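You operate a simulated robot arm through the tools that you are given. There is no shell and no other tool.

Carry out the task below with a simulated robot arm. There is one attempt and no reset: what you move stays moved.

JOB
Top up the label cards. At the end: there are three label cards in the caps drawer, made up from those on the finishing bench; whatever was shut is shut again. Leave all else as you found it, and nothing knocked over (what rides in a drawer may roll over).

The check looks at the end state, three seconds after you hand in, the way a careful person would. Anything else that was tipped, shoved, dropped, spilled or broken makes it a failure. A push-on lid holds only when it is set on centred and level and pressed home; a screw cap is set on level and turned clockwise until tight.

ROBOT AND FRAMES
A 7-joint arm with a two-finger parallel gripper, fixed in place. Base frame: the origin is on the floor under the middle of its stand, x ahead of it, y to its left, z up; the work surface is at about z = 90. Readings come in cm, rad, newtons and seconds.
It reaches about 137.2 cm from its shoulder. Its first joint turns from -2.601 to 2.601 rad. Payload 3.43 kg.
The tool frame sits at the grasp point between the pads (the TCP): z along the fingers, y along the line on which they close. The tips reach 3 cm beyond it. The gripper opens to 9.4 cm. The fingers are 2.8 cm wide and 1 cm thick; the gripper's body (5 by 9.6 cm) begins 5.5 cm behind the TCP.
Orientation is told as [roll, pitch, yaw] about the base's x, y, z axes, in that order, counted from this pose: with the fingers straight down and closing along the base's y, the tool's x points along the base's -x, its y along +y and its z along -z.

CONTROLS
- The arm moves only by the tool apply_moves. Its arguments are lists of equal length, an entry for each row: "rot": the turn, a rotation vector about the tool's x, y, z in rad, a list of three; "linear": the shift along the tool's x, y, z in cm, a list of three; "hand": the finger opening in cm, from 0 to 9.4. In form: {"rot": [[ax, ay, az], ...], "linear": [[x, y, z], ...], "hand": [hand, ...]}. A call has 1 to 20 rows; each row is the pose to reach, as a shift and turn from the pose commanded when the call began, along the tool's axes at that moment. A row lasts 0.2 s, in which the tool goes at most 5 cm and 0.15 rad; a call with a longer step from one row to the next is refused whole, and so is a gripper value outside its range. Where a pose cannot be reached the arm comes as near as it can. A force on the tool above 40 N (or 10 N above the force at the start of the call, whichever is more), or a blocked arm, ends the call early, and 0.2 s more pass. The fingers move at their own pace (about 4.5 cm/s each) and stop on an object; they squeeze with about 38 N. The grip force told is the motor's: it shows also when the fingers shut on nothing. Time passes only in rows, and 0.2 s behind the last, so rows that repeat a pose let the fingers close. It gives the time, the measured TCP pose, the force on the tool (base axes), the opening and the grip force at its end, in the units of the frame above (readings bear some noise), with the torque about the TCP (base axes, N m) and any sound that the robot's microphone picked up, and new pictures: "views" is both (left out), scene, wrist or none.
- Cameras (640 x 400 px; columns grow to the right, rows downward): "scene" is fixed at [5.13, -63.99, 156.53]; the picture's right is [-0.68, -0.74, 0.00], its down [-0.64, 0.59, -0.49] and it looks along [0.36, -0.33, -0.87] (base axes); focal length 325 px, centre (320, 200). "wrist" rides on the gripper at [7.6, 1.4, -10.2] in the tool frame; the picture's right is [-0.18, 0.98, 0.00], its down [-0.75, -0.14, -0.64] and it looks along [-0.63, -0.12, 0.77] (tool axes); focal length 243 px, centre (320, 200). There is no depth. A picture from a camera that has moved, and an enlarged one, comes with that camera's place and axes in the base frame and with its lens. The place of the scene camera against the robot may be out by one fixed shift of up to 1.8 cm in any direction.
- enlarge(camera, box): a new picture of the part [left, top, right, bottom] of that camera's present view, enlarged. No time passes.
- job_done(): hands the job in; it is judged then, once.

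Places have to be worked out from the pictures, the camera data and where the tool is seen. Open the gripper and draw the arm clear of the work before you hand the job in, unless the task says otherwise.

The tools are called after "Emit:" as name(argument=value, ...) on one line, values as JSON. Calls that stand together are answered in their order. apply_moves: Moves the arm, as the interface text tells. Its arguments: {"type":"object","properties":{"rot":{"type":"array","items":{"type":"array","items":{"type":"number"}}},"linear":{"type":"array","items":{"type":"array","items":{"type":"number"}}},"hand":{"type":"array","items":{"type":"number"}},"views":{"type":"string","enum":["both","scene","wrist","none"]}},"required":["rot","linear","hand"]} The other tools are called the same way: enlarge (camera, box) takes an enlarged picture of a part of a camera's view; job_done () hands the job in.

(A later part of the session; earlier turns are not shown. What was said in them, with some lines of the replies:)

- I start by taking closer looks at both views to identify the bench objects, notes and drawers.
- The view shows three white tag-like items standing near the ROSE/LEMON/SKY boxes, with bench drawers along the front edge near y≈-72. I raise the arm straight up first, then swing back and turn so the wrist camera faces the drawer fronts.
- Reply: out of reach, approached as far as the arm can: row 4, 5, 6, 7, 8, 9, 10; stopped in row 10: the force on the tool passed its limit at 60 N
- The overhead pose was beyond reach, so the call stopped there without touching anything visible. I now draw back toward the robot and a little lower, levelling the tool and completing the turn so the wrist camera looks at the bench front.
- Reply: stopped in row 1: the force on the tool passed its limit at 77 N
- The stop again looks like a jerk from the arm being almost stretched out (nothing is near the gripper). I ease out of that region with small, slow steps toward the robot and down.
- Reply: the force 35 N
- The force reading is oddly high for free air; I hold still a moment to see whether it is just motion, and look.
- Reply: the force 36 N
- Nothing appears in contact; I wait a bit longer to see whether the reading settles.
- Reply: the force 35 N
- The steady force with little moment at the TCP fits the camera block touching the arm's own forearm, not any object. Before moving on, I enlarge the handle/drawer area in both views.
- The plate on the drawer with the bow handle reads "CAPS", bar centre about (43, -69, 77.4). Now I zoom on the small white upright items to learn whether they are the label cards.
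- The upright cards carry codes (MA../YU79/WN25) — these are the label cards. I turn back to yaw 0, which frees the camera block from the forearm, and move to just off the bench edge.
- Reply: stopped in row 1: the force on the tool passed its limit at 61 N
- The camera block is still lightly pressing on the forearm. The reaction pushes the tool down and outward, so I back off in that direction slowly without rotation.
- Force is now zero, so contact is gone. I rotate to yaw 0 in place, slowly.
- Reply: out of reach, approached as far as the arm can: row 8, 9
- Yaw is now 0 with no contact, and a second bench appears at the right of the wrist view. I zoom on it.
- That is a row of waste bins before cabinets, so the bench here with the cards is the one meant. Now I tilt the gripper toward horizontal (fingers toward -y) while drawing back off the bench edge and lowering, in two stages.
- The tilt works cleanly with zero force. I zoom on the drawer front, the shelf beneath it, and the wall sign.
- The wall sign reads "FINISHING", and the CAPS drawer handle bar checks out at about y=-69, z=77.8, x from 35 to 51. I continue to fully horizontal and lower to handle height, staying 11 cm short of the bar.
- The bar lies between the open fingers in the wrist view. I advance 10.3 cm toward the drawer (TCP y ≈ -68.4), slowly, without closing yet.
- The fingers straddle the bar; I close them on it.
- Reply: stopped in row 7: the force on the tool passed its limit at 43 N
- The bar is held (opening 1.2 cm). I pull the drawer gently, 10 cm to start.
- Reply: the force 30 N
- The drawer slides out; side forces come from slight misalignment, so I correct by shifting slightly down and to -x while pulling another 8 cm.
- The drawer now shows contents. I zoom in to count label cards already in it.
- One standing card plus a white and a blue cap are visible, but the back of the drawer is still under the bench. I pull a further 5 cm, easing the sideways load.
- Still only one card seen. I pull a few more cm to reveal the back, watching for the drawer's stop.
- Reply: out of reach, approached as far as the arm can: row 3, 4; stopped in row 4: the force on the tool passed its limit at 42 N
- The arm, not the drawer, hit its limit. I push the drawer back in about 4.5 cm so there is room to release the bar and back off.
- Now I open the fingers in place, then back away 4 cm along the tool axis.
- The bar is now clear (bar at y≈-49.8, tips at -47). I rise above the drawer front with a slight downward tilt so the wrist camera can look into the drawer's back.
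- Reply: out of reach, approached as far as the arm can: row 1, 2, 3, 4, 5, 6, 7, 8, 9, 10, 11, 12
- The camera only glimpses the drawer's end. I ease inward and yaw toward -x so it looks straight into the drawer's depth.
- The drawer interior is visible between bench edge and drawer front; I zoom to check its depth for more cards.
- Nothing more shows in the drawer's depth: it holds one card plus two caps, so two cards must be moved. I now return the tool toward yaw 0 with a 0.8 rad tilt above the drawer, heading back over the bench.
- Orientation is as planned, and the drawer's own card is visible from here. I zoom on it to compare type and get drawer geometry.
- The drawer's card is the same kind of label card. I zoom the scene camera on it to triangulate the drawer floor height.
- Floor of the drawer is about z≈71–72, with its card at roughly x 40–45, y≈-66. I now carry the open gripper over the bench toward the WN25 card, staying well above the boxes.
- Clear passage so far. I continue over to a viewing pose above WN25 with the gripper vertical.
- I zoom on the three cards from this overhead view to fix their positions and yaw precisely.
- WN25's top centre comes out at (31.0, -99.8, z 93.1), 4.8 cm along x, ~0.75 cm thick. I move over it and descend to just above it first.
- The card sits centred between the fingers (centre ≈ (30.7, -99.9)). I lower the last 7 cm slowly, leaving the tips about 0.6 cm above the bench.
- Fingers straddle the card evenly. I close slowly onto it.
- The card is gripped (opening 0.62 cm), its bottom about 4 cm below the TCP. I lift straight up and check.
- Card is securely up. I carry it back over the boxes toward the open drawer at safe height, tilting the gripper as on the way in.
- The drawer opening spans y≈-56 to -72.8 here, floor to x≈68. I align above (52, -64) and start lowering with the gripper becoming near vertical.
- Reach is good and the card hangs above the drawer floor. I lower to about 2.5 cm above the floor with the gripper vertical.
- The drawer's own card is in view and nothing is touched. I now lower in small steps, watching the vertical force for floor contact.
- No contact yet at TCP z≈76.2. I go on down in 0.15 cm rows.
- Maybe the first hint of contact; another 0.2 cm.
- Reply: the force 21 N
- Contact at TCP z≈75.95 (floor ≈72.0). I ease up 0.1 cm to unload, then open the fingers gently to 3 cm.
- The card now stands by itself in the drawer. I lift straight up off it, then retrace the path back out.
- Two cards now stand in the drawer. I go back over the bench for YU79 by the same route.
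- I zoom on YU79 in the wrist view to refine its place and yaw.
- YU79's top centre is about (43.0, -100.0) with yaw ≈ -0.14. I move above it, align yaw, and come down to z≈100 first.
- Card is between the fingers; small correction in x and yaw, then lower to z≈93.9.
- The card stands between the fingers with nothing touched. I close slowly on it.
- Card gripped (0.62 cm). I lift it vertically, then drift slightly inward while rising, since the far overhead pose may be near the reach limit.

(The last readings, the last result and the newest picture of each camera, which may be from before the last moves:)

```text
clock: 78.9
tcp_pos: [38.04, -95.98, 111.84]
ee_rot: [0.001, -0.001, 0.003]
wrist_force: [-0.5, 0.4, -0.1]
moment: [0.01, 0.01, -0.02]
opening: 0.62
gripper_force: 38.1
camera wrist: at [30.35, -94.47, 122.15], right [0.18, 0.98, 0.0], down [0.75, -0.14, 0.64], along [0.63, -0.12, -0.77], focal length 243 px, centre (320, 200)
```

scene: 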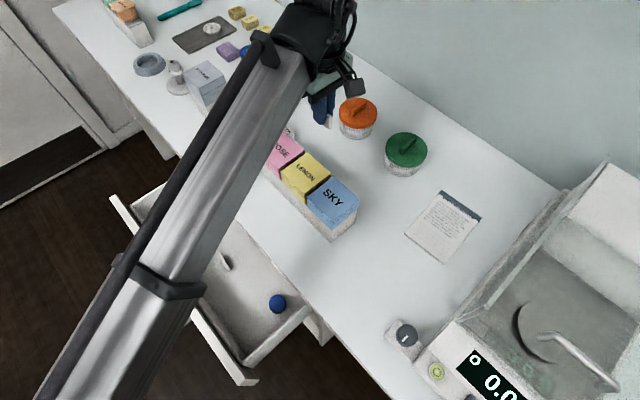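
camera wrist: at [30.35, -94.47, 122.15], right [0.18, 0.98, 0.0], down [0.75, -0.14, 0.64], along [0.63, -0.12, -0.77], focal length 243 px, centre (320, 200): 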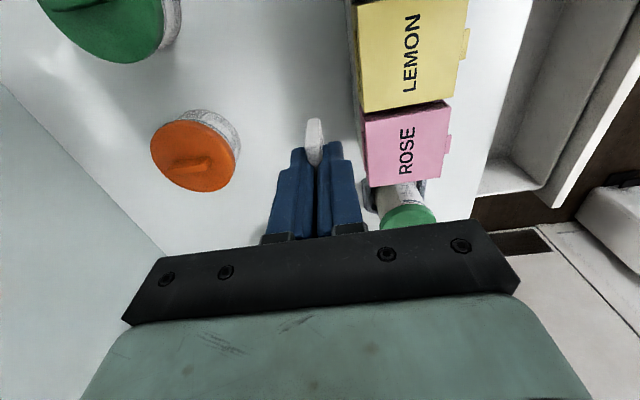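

I carry it back over the boxes and to the drawer, aiming above the drawer's -x side this time.

Emit:
apply_moves(rot=[[0.02, 0, 0], [0.06, 0, 0], [0.11, 0, 0], [0.16, 0, 0], [0.21, 0, 0], [0.26, 0, 0], [0.3, 0, 0], [0.36, 0, 0], [0.42, 0, 0], [0.48, 0, 0], [0.54, 0, 0], [0.58, 0, 0], [0.6, 0, 0], [0.6, 0, 0]], linear=[[0, 0.8, -0.8], [0, 2.8, -2], [0, 5.4, -3], [0, 8.2, -3.7], [0, 11, -4], [0, 13.6, -4], [0, 16, -4], [0, 18.7, -3.2], [0, 21.5, -2], [0, 24.3, -0.5], [0, 27.1, 1], [0, 29.6, 2.6], [0, 31.3, 3.6], [0, 32, 4]], hand=[0, 0, 0, 0, 0, 0, 0, 0, 0, 0, 0, 0, 0, 0])

```text
clock: 81.9
tcp_pos: [37.73, -63.93, 107.8]
ee_rot: [-0.601, -0.002, 0.0]
wrist_force: [-0.1, 0.2, 0.3]
moment: [0.01, 0.0, 0.03]
opening: 0.62
gripper_force: 37.6
camera wrist: at [30.21, -56.87, 115.5], right [0.18, 0.81, -0.56], down [0.75, 0.25, 0.61], along [0.63, -0.53, -0.56], focal length 243 px, centre (320, 200)
```

scene: 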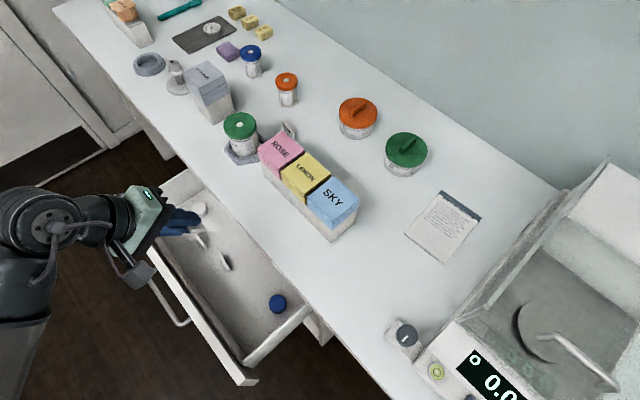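
wrist: 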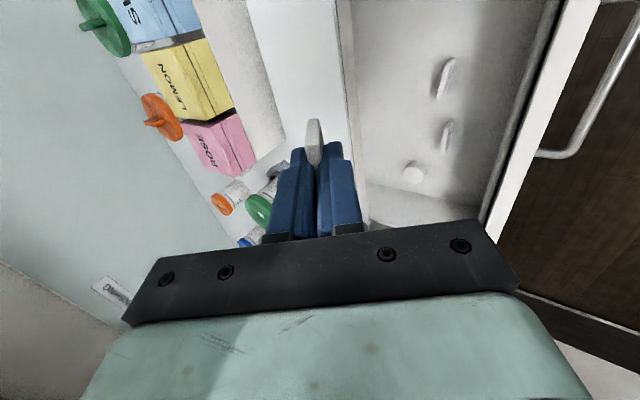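

All fine. I move over (33, -64) and lower to z≈92, straightening the tilt.

Emit:
apply_moves(rot=[[-0.02, 0, 0], [-0.06, 0, 0], [-0.11, 0, 0], [-0.16, 0, 0], [-0.21, 0, 0], [-0.26, 0, 0], [-0.31, 0, 0], [-0.35, 0, 0], [-0.35, 0, 0]], linear=[[0.4, 0.6, 0.8], [1.1, 1.8, 2.5], [1.9, 3.2, 4.6], [2.8, 4.6, 6.7], [3.6, 6, 8.8], [4.3, 7.4, 10.8], [4.7, 8.5, 12.3], [4.7, 9, 13], [4.7, 9, 13]], hand=[0, 0, 0, 0, 0, 0, 0, 0, 0])

```text
clock: 83.9
tcp_pos: [33.18, -63.81, 91.99]
ee_rot: [-0.25, -0.002, 0.001]
wrist_force: [-0.3, -0.7, 0.2]
moment: [-0.01, 0.03, 0.0]
opening: 0.64
gripper_force: 37.8
camera wrist: at [25.57, -59.84, 101.65], right [0.18, 0.95, -0.24], down [0.75, 0.02, 0.66], along [0.63, -0.3, -0.71], focal length 243 px, centre (320, 200)
```

scene: 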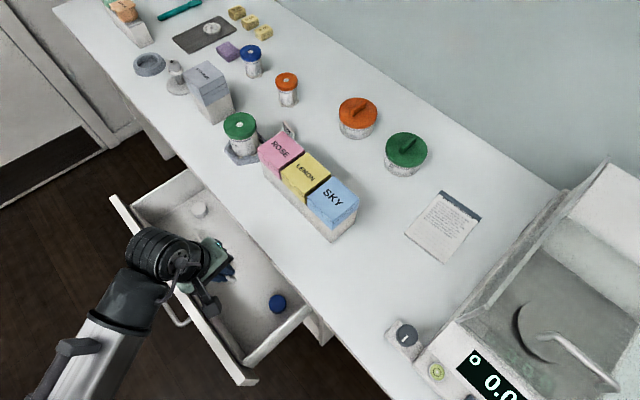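
wrist: 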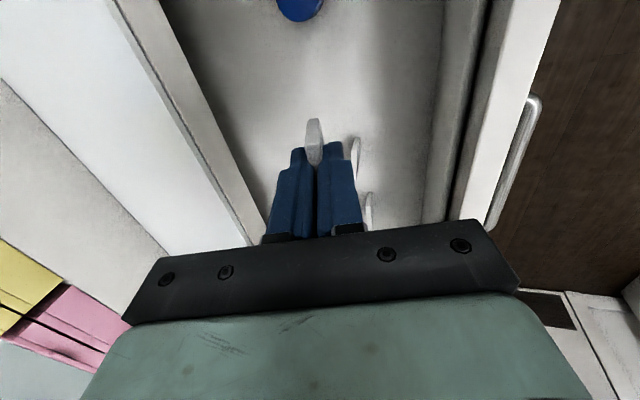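

Blue cap sits near (25, -69) and the existing card starts at x≈40.5, so (33, -64) is free. I lower to z≈78 with the gripper vertical.

Emit:
apply_moves(rot=[[-0.02, 0, 0], [-0.06, 0, 0], [-0.1, 0, 0], [-0.14, 0, 0], [-0.18, 0, 0], [-0.22, 0, 0], [-0.25, 0, 0], [-0.25, 0, 0], [-0.25, 0, 0]], linear=[[0, 0.3, 1.2], [0, 0.75, 3], [0, 1.25, 5], [0, 1.75, 7], [0, 2.25, 9], [0, 2.75, 11], [0, 3.1, 12.6], [0, 3.36, 13.6], [0, 3.36, 13.6]], hand=[0, 0, 0, 0, 0, 0, 0, 0, 0])

```text
clock: 85.9
tcp_pos: [33.41, -64.09, 78.0]
ee_rot: [0.001, -0.004, 0.001]
wrist_force: [0.2, -0.8, -0.5]
moment: [0.02, 0.01, -0.04]
opening: 0.62
gripper_force: 38.0
camera wrist: at [25.74, -62.53, 88.3], right [0.18, 0.98, 0.0], down [0.75, -0.14, 0.64], along [0.63, -0.12, -0.77], focal length 243 px, centre (320, 200)
```

scene: 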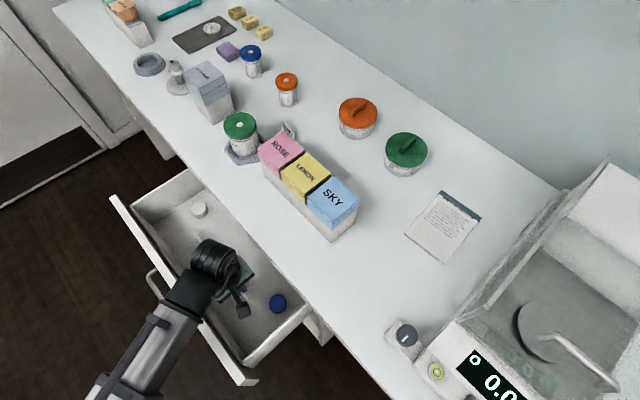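
wrist: 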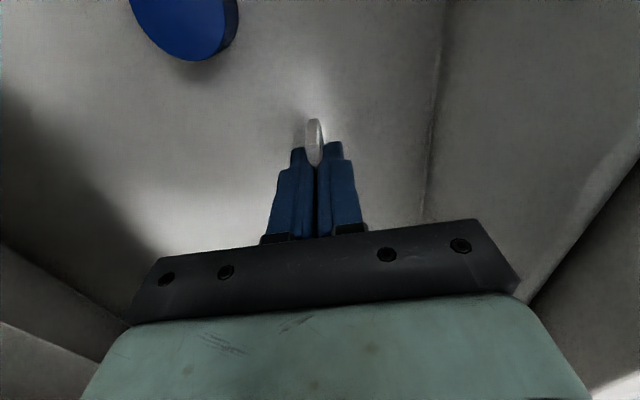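

Clear. I lower to just above contact height, then in small steps.

Emit:
apply_moves(rot=[[0, 0, 0], [0, 0, 0], [0, 0, 0], [0, 0, 0], [0, 0, 0]], linear=[[0, 0, 0.5], [0, 0, 1], [0, 0, 1.5], [0, 0, 1.8], [0, 0, 1.8]], hand=[0, 0, 0, 0, 0], views="none")

Emit:
apply_moves(rot=[[0, 0, 0], [0, 0, 0], [0, 0, 0]], linear=[[0, 0, 0.1], [0, 0, 0.2], [0, 0, 0.2]], hand=[0, 0, 0], views="none")

```text
clock: 87.1
tcp_pos: [33.21, -63.91, 76.27]
ee_rot: [0.0, -0.002, 0.0]
wrist_force: [-1.1, 1.2, -0.8]
moment: [0.01, 0.01, 0.03]
opening: 0.62
gripper_force: 38.1
```

```text
clock: 87.9
tcp_pos: [33.32, -63.96, 76.1]
ee_rot: [0.001, -0.001, -0.001]
wrist_force: [0.9, -0.5, 0.1]
moment: [-0.01, 0.01, 0.02]
opening: 0.59
gripper_force: 38.0
```

No contact yet at z≈76.1; 0.2 cm more.

Emit:
apply_moves(rot=[[0, 0, 0], [0, 0, 0], [0, 0, 0]], linear=[[0, 0, 0.1], [0, 0, 0.2], [0, 0, 0.2]], hand=[0, 0, 0], views="none")

```text
clock: 88.7
tcp_pos: [33.26, -63.93, 75.81]
ee_rot: [0.0, -0.003, 0.0]
wrist_force: [0.8, 0.1, 5.2]
moment: [-0.01, 0.04, 0.0]
opening: 0.61
gripper_force: 38.4
```

Light floor contact (5 N) — the card is standing on the drawer floor. I open the fingers gently to 3 cm.

Emit:
apply_moves(rot=[[0, 0, 0], [0, 0, 0], [0, 0, 0], [0, 0, 0], [0, 0, 0], [0, 0, 0], [0, 0, 0]], linear=[[0, 0, -0.02], [0, 0, -0.02], [0, 0, -0.02], [0, 0, -0.02], [0, 0, -0.02], [0, 0, -0.02], [0, 0, -0.02]], hand=[0.4, 0.8, 1.2, 1.8, 2.4, 3, 3], views="wrist")

```text
clock: 90.3
tcp_pos: [33.25, -63.85, 75.87]
ee_rot: [0.0, -0.001, 0.0]
wrist_force: [0.1, -0.1, 0.5]
moment: [0.02, 0.01, 0.02]
opening: 3.01
gripper_force: 0.0
camera wrist: at [25.67, -62.44, 86.16], right [0.18, 0.98, 0.0], down [0.75, -0.14, 0.64], along [0.63, -0.12, -0.77], focal length 243 px, centre (320, 200)
```

wrist: 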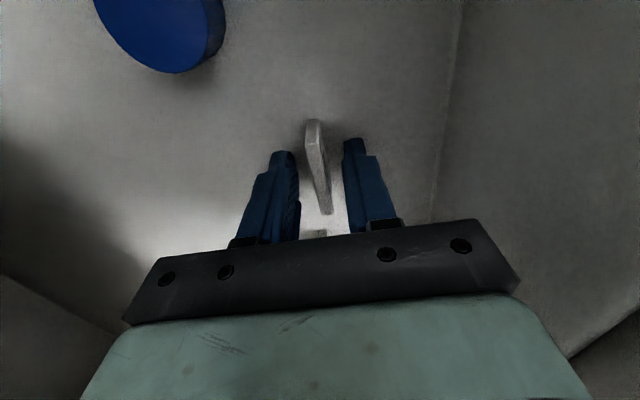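

The third card stands in the drawer. I lift straight up off it and rise clear, tilting back as before.

Emit:
apply_moves(rot=[[0, 0, 0], [0, 0, 0], [0, 0, 0], [0, 0, 0], [0.05, 0, 0], [0.1, 0, 0], [0.17, 0, 0], [0.24, 0, 0], [0.32, 0, 0], [0.4, 0, 0], [0.48, 0, 0], [0.56, 0, 0], [0.64, 0, 0], [0.7, 0, 0], [0.7, 0, 0]], linear=[[0, 0, -0.8], [0, 0, -2.3], [0, 0, -4.5], [0, 0, -7], [0, 0, -9.7], [-0.3, 0, -12.4], [-0.8, 0.3, -15], [-1.5, 0.7, -18], [-2.3, 1.2, -21], [-3.1, 1.8, -24], [-3.9, 2.5, -27], [-4.5, 3.2, -29.5], [-4.75, 3.85, -31.5], [-4.75, 3.85, -32], [-4.75, 3.85, -32]], hand=[3, 3, 3, 3, 3, 3, 3, 3, 3, 3, 3, 3, 3, 3, 3])

```text
clock: 93.5
tcp_pos: [37.99, -60.15, 107.88]
ee_rot: [-0.703, -0.003, 0.001]
wrist_force: [-0.1, 0.0, -0.4]
moment: [-0.02, 0.0, 0.03]
opening: 2.99
gripper_force: 0.0
camera wrist: at [30.31, -52.32, 114.84], right [0.19, 0.75, -0.63], down [0.75, 0.31, 0.58], along [0.63, -0.58, -0.51], focal length 243 px, centre (320, 200)
```

scene: 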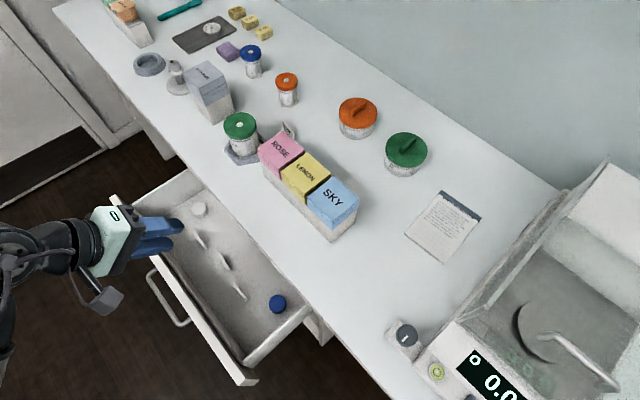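
wrist: 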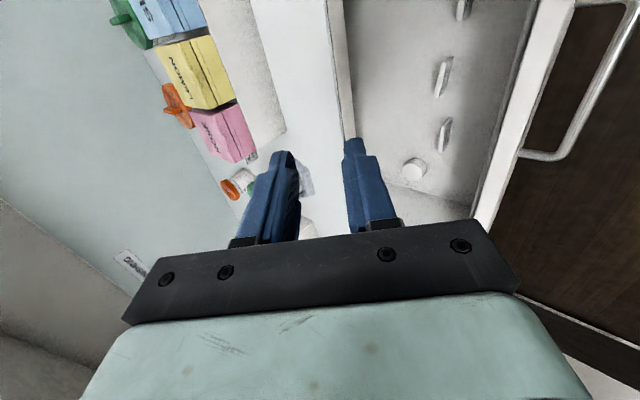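

Three cards now stand in the drawer. I zoom to confirm they're upright and check nothing else is disturbed.

Emit:
enlarge(camera="scene", box=[180, 170, 320, 330])

Emit:
enlarge(camera="wrist", box=[340, 0, 560, 220])

```text
2.50 times, centred on (250, 250) of scene
camera zoom: at [5.13, -63.99, 156.53], right [-0.68, -0.74, 0.0], down [-0.64, 0.59, -0.49], along [0.36, -0.33, -0.87], focal length 812 px, centre (495, 75)
```

zoom: 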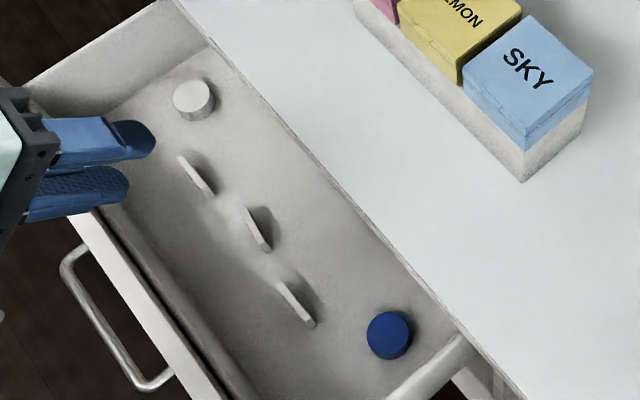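

```text
1.82 times, centred on (450, 110) of wrist
camera zoom: at [30.31, -52.32, 114.84], right [0.19, 0.75, -0.63], down [0.75, 0.31, 0.58], along [0.63, -0.58, -0.51], focal length 441 px, centre (84, 364)
```

zoom: 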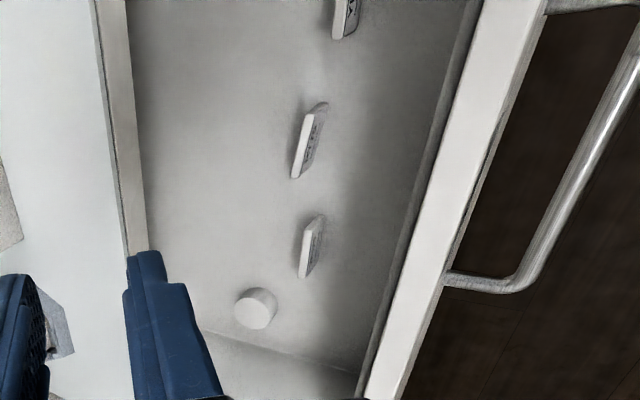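

All three are upright and separate. I now swing out in front of the drawer (closing the fingers) and take another look into its back part on the way.

Emit:
apply_moves(rot=[[0.03, 0, 0], [0.08, 0, 0], [0.14, 0, 0], [0.2, 0, 0], [0.26, 0, 0], [0.32, 0, 0], [0.38, 0, 0], [0.44, 0, 0], [0.497, 0, 0], [0.497, 0, 0]], linear=[[-0.4, 0.8, -0.1], [-1.3, 2.3, -0.3], [-2.4, 4.2, -0.6], [-3.5, 6.1, -0.9], [-4.6, 8, -1.2], [-5.7, 9.9, -1.4], [-6.8, 11.8, -1.7], [-7.8, 13.5, -2], [-8.5, 14.76, -2.15], [-8.5, 14.76, -2.15]], hand=[3, 2.5, 2, 1.5, 1, 0.5, 0, 0, 0, 0])

```text
clock: 95.7
tcp_pos: [46.45, -47.21, 99.96]
ee_rot: [-1.196, -0.002, 0.002]
wrist_force: [-0.3, 0.0, 0.0]
moment: [-0.02, -0.04, 0.01]
opening: 0.01
gripper_force: 33.3
camera wrist: at [38.86, -37.15, 102.39], right [0.19, 0.36, -0.91], down [0.75, 0.55, 0.37], along [0.63, -0.76, -0.17], focal length 243 px, centre (320, 200)
```

scene: 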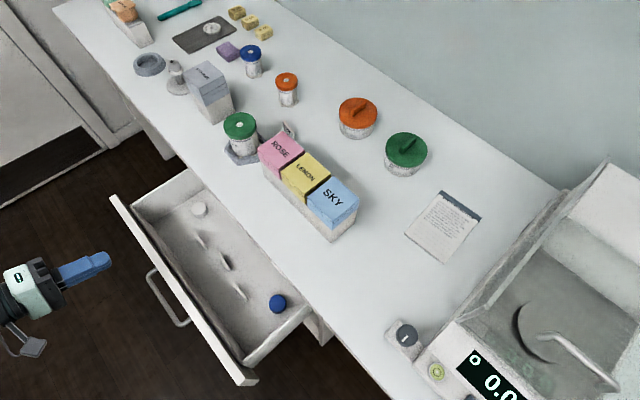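
wrist: 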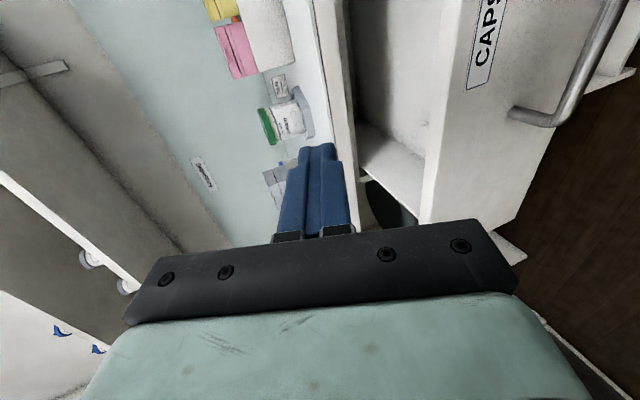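

Emit:
enlarge(camera="wrist", box=[330, 0, 480, 220])

```text
1.82 times, centred on (405, 110) of wrist
camera zoom: at [38.86, -37.15, 102.39], right [0.19, 0.36, -0.91], down [0.75, 0.55, 0.37], along [0.63, -0.76, -0.17], focal length 441 px, centre (166, 364)
```

zoom: 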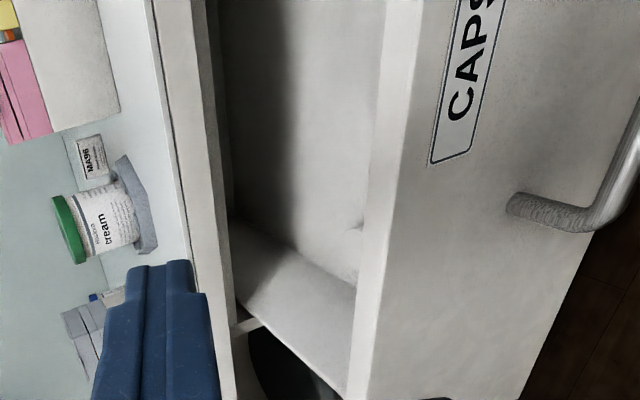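

No other cards in the back; the remaining bench card reads MA96. I now bring the closed fingers horizontal in front of the drawer face, above the bar (z≈83), still 3.5 cm short of the face.

Emit:
apply_moves(rot=[[0.02, 0, 0], [0.06, 0, 0], [0.11, 0, 0], [0.16, 0, 0], [0.21, 0, 0], [0.26, 0, 0], [0.31, 0, 0], [0.35, 0, 0], [0.375, 0, 0], [0.375, 0, 0]], linear=[[0.2, 0.9, 0.3], [0.6, 2.5, 0.9], [1.1, 4.7, 1.6], [1.6, 7, 2.4], [2.1, 9.3, 3.2], [2.6, 11.6, 4], [3, 13.7, 4.8], [3.3, 15.2, 5.3], [3.4, 16.08, 5.57], [3.4, 16.08, 5.57]], hand=[0, 0, 0, 0, 0, 0, 0, 0, 0, 0])

```text
clock: 97.9
tcp_pos: [44.09, -47.34, 82.47]
ee_rot: [-1.574, -0.003, -0.001]
wrist_force: [0.1, -0.5, -0.6]
moment: [0.0, 0.01, 0.0]
opening: 0.0
gripper_force: 32.7
out of reach, approached as far as the arm can: row 2, 3, 4, 5, 6, 7, 8, 9, 10
camera wrist: at [36.45, -36.96, 81.04], right [0.19, 0.0, -0.98], down [0.75, 0.64, 0.14], along [0.63, -0.77, 0.12], focal length 243 px, centre (320, 200)
```

scene: 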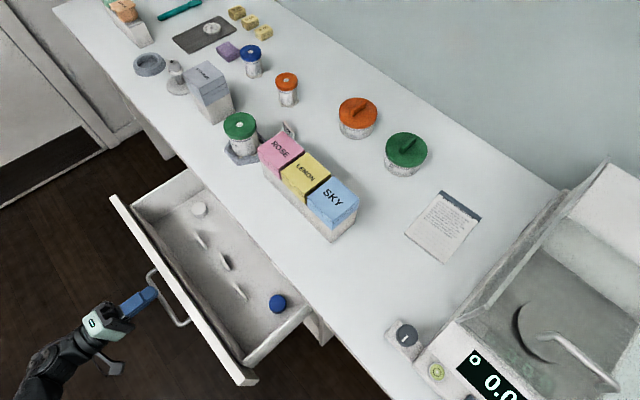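
wrist: 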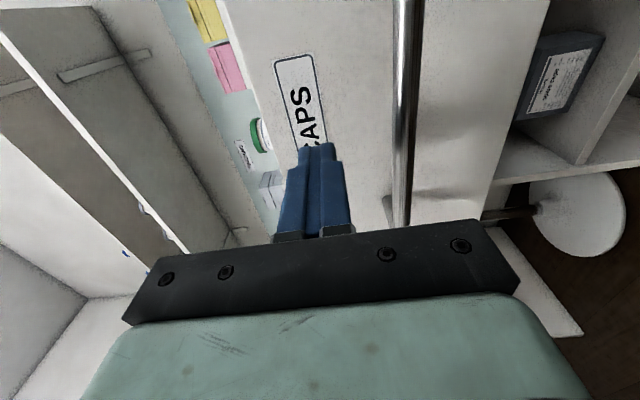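

The closed fingers point at the drawer face just above the bar. I push slowly: contact expected near TCP y≈-50.

Emit:
apply_moves(rot=[[0, 0, 0], [0, 0, 0], [0, 0, 0], [0, 0, 0], [0, 0, 0], [0, 0, 0], [0, 0, 0], [0, 0, 0], [0, 0, 0], [0, 0, 0], [0, 0, 0], [0, 0, 0], [0, 0, 0], [0, 0, 0], [0, 0, 0], [0, 0, 0], [0, 0, 0], [0, 0, 0]], linear=[[0, 0, 0.5], [0, 0, 1.1], [0, 0, 1.6], [0, 0, 2], [0, 0, 2.3], [0, 0, 2.6], [0, 0, 3], [0, 0, 3.5], [0, 0, 4.2], [0, 0, 5], [0, 0, 5.9], [0, 0, 6.8], [0, 0, 7.7], [0, 0, 8.6], [0, 0, 9.4], [0, 0, 10], [0, 0, 10.4], [0, 0, 10.5]], hand=[0, 0, 0, 0, 0, 0, 0, 0, 0, 0, 0, 0, 0, 0, 0, 0, 0, 0])

```text
clock: 101.7
tcp_pos: [44.04, -57.89, 82.55]
ee_rot: [-1.573, -0.002, -0.001]
wrist_force: [0.7, 1.1, 0.0]
moment: [0.04, 0.01, -0.01]
opening: 0.0
gripper_force: 33.5
camera wrist: at [36.51, -47.56, 81.08], right [0.19, 0.0, -0.98], down [0.75, 0.64, 0.14], along [0.63, -0.77, 0.12], focal length 243 px, centre (320, 200)
```

scene: 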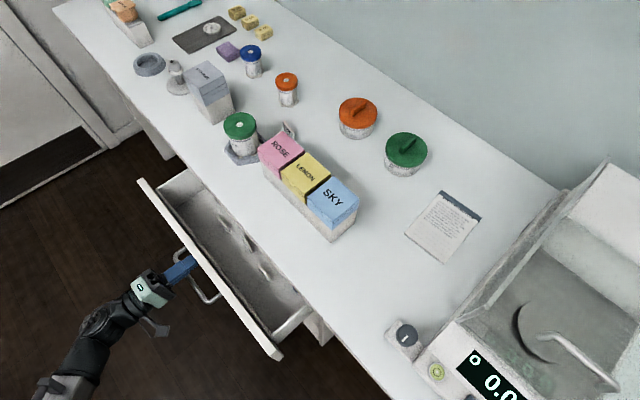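
wrist: 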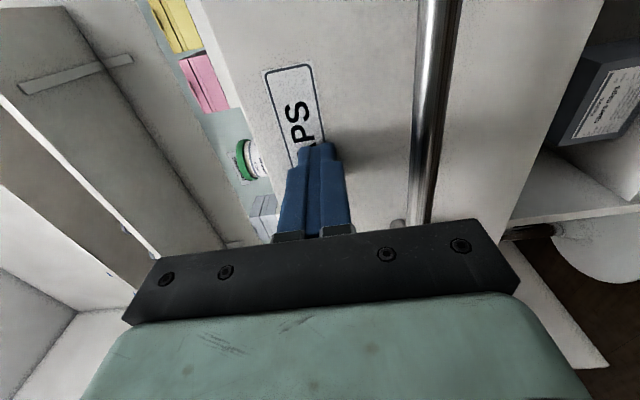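

The drawer moves with the push. I check how the cards ride.

Emit:
enlarge(camera="scene", box=[150, 160, 320, 360])

```text
2.00 times, centred on (235, 260) of scene
camera zoom: at [5.13, -63.99, 156.53], right [-0.68, -0.74, 0.0], down [-0.64, 0.59, -0.49], along [0.36, -0.33, -0.87], focal length 650 px, centre (490, 80)
```

zoom: 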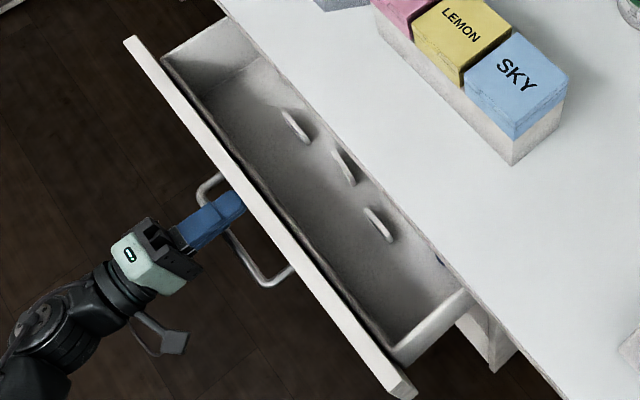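

Cards ride upright. I continue pushing, slowing towards the end.

Emit:
apply_moves(rot=[[0, 0, 0], [0, 0, 0], [0, 0, 0], [0, 0, 0], [0, 0, 0], [0, 0, 0], [0, 0, 0], [0, 0, 0], [0, 0, 0], [0, 0, 0], [0, 0, 0], [0, 0, 0], [0, 0, 0], [0, 0, 0], [0, 0, 0], [0, 0, 0], [0, 0, 0], [0, 0, 0], [0, 0, 0], [0, 0, 0]], linear=[[0, 0, 0.2], [0, 0, 0.6], [0, 0, 1.2], [0, 0, 2], [0, 0, 2.9], [0, 0, 3.8], [0, 0, 4.7], [0, 0, 5.6], [0, 0, 6.5], [0, 0, 7.4], [0, 0, 8.2], [0, 0, 8.9], [0, 0, 9.4], [0, 0, 9.8], [0, 0, 10.1], [0, 0, 10.4], [0, 0, 10.6], [0, 0, 10.8], [0, 0, 11], [0, 0, 11.1]], hand=[0, 0, 0, 0, 0, 0, 0, 0, 0, 0, 0, 0, 0, 0, 0, 0, 0, 0, 0, 0])

```text
clock: 105.9
tcp_pos: [44.1, -68.87, 82.66]
ee_rot: [-1.571, -0.003, -0.001]
wrist_force: [0.5, 0.1, -0.8]
moment: [-0.01, 0.0, -0.01]
opening: 0.03
gripper_force: 33.0
camera wrist: at [36.47, -58.65, 81.09], right [0.19, 0.0, -0.98], down [0.75, 0.64, 0.14], along [0.63, -0.77, 0.12], focal length 243 px, centre (320, 200)
```

scene: 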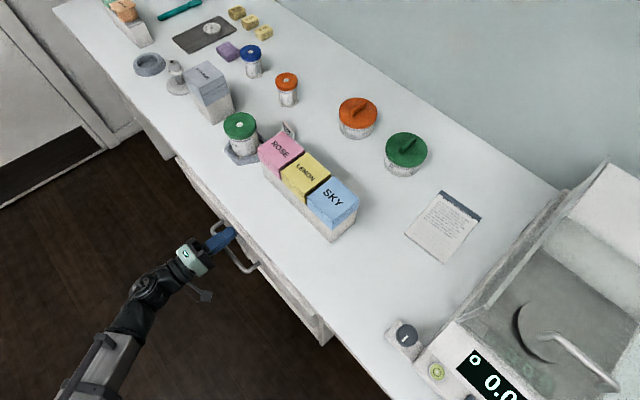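
wrist: 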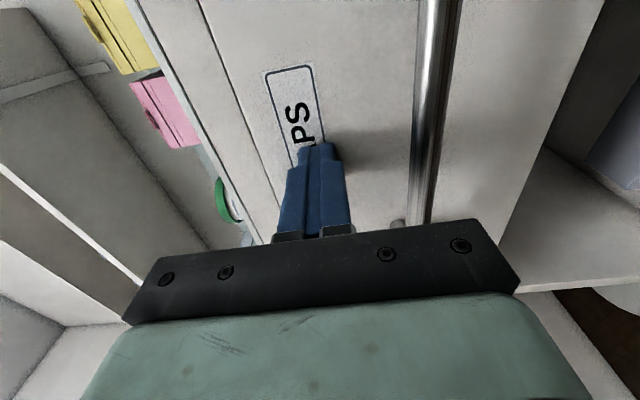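

Almost shut. I push on slowly in 0.15 cm rows until the stop is felt.

Emit:
apply_moves(rot=[[0, 0, 0], [0, 0, 0], [0, 0, 0], [0, 0, 0], [0, 0, 0], [0, 0, 0], [0, 0, 0], [0, 0, 0], [0, 0, 0], [0, 0, 0]], linear=[[0, 0, 0.1], [0, 0, 0.25], [0, 0, 0.4], [0, 0, 0.55], [0, 0, 0.7], [0, 0, 0.85], [0, 0, 1], [0, 0, 1.15], [0, 0, 1.3], [0, 0, 1.45]], hand=[0, 0, 0, 0, 0, 0, 0, 0, 0, 0])

```text
clock: 108.1
tcp_pos: [44.04, -70.35, 82.51]
ee_rot: [-1.573, -0.002, -0.001]
wrist_force: [-0.8, 1.3, -0.7]
moment: [0.06, 0.02, -0.01]
opening: 0.0
gripper_force: 32.9
camera wrist: at [36.47, -60.08, 81.11], right [0.19, 0.0, -0.98], down [0.75, 0.64, 0.14], along [0.63, -0.77, 0.12], focal length 243 px, centre (320, 200)
```

scene: 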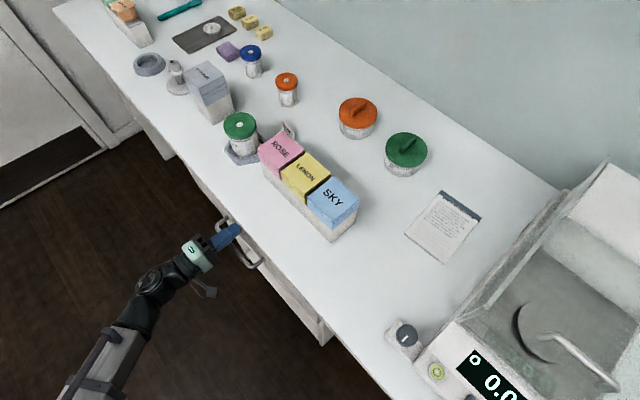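
wrist: 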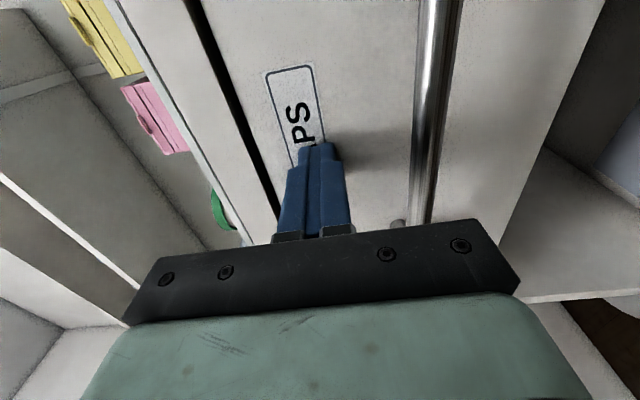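

Still free-moving; I continue gently.

Emit:
apply_moves(rot=[[0, 0, 0], [0, 0, 0], [0, 0, 0], [0, 0, 0], [0, 0, 0], [0, 0, 0], [0, 0, 0], [0, 0, 0], [0, 0, 0], [0, 0, 0]], linear=[[0, 0, 0.1], [0, 0, 0.2], [0, 0, 0.3], [0, 0, 0.4], [0, 0, 0.5], [0, 0, 0.6], [0, 0, 0.7], [0, 0, 0.8], [0, 0, 0.9], [0, 0, 1]], hand=[0, 0, 0, 0, 0, 0, 0, 0, 0, 0])

```text
clock: 108.8
tcp_pos: [44.06, -70.39, 82.56]
ee_rot: [-1.572, -0.002, 0.003]
wrist_force: [2.6, 8.2, 3.4]
moment: [-0.11, 0.03, -0.03]
opening: 0.01
gripper_force: 33.5
stopped in row 3: the force on the tool passed its limit at 43 N (the readings are from after the stop); the commanded pose is now the measured one
camera wrist: at [36.45, -60.09, 81.13], right [0.19, 0.0, -0.98], down [0.75, 0.64, 0.14], along [0.63, -0.77, 0.12], focal length 243 px, centre (320, 200)
```

scene: 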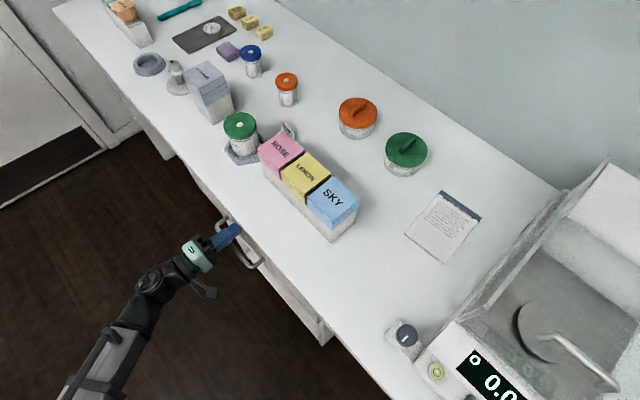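
wrist: 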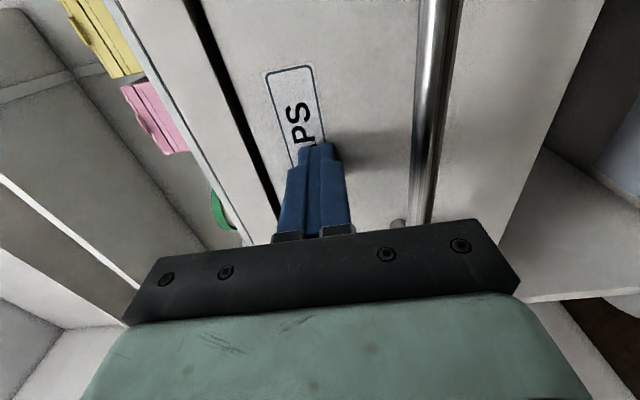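

A firm stop at TCP y≈-70.4 (face ≈ -73.4), matching the shut position. I back straight off, then take the same viewpoint as before opening to compare.

Emit:
apply_moves(rot=[[0, 0, 0], [0, 0, 0], [0, 0, 0], [0, 0, 0], [0, 0, 0], [0, 0, 0], [0, 0, 0], [0, 0, 0], [0, 0, 0], [0, 0, 0], [0, 0, 0]], linear=[[0, 0, -0.4], [0, 0, -1.2], [0, 0, -2.6], [0, 0, -4.3], [0, 0, -6.2], [0, 0, -8], [0, 0, -9.8], [0.3, 1, -11.2], [0.6, 2.6, -12], [0.9, 4.2, -12.3], [0.9, 4.45, -12.3]], hand=[0, 0, 0, 0, 0, 0, 0, 2, 4, 6, 9])

```text
clock: 111.2
tcp_pos: [43.2, -58.13, 78.06]
ee_rot: [-1.569, -0.001, -0.001]
wrist_force: [-0.5, 0.3, -0.9]
moment: [0.0, -0.01, 0.02]
opening: 8.27
gripper_force: 0.1
camera wrist: at [35.47, -47.83, 76.66], right [0.19, 0.0, -0.98], down [0.75, 0.64, 0.14], along [0.63, -0.77, 0.12], focal length 243 px, centre (320, 200)
```

scene: 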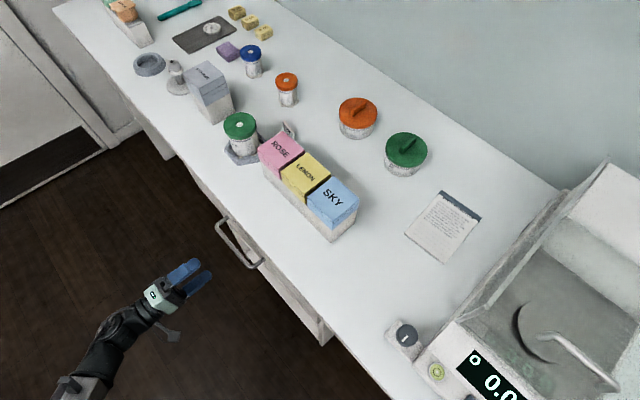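
wrist: 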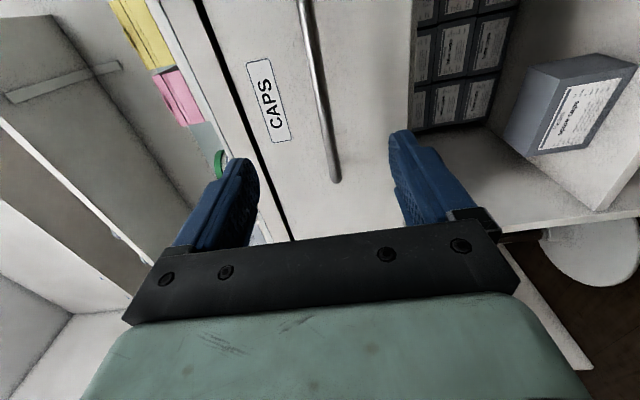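

The view matches the pre-opening picture exactly (bar end and label at the same pixels), so the drawer is shut. I back the open gripper further away and do a final check of the bench.

Emit:
apply_moves(rot=[[0, 0, 0], [0, 0, 0], [0, 0, 0], [0, 0, 0], [0, 0, 0], [0, 0, 0], [0, 0, 0]], linear=[[0, 0, -1], [0, 0, -2.6], [0, 0, -4.6], [0, 0, -6.6], [0, 0, -8.4], [0, 0, -9.5], [0, 0, -9.5]], hand=[9.4, 9.4, 9.4, 9.4, 9.4, 9.4, 9.4])

Emit:
enlarge(camera="scene", box=[200, 60, 500, 260])

Emit:
enlarge(camera="scene", box=[60, 0, 320, 160])

Emit:
enlarge(camera="scene", box=[180, 170, 380, 370])

```text
clock: 112.8
tcp_pos: [43.11, -48.66, 78.19]
ee_rot: [-1.568, -0.001, 0.002]
wrist_force: [-1.0, 0.0, -0.8]
moment: [0.0, 0.0, -0.04]
opening: 9.4
gripper_force: 0.1
camera wrist: at [35.53, -38.36, 76.73], right [0.19, 0.0, -0.98], down [0.75, 0.64, 0.14], along [0.63, -0.77, 0.12], focal length 243 px, centre (320, 200)
```

scene: 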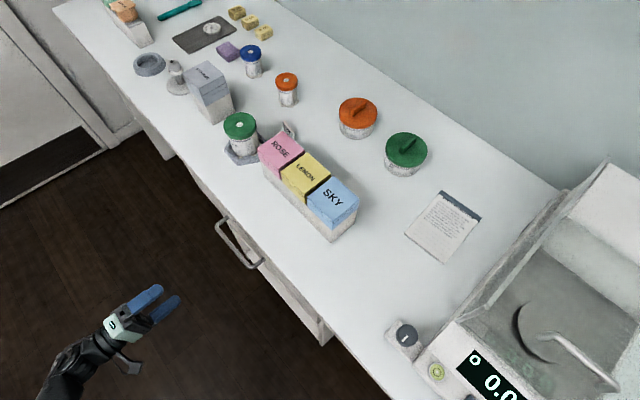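
wrist: 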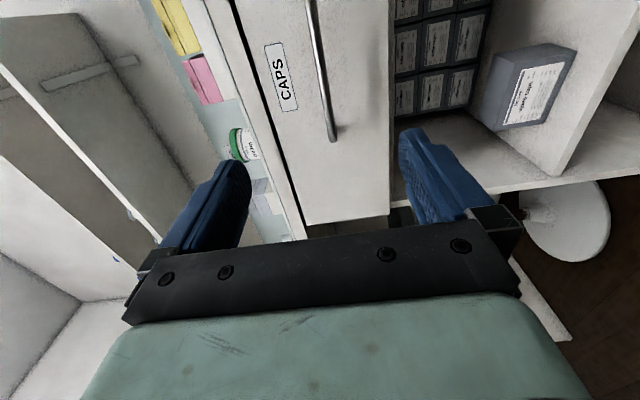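

```text
2.00 times, centred on (350, 160) of scene
camera zoom: at [5.13, -63.99, 156.53], right [-0.68, -0.74, 0.0], down [-0.64, 0.59, -0.49], along [0.36, -0.33, -0.87], focal length 650 px, centre (260, 280)
```

zoom: 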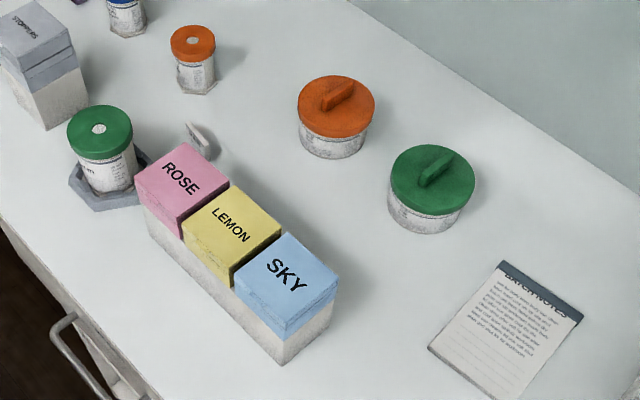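

```text
2.46 times, centred on (190, 80) of scene
camera zoom: at [5.13, -63.99, 156.53], right [-0.68, -0.74, 0.0], down [-0.64, 0.59, -0.49], along [0.36, -0.33, -0.87], focal length 800 px, centre (640, 495)
```

zoom: 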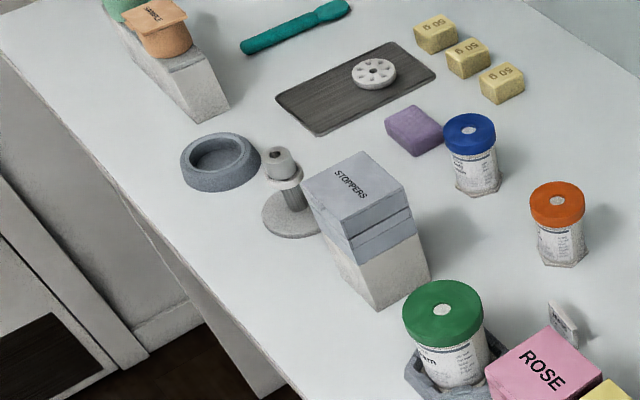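

```text
2.00 times, centred on (280, 270) of scene
camera zoom: at [5.13, -63.99, 156.53], right [-0.68, -0.74, 0.0], down [-0.64, 0.59, -0.49], along [0.36, -0.33, -0.87], focal length 650 px, centre (400, 60)
```

zoom: 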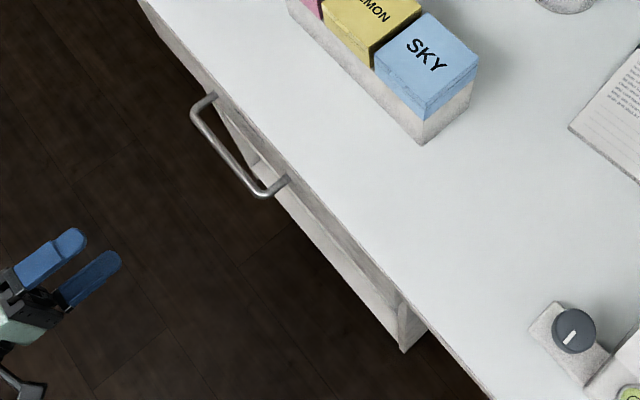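

Everything on the bench looks as it did at the start. MA96 is still standing, the handle is back at its original pixels with the drawer shut, and the gripper is open and clear. Three cards are in the caps drawer, so I hand in the job.

Emit:
job_done()

```text
The job is handed in.
```

The caps drawer now holds three label cards and is shut again. It already had one card in it, so I added two from the finishing bench, WN25 and YU79. The third bench card, MA96, stays where it was.

All three cards were standing upright when I last saw them, about halfway through closing. I couldn't see them once the drawer was shut. The view of the drawer front matches the picture from before I opened it.

In the last pictures nothing else on the bench had moved or tipped. Early on, the arm stopped three times on its force limit. That was the camera block pressing on the arm's own forearm, or the arm overstretching; it hit nothing on the bench. The gripper is open and drawn back from the bench.
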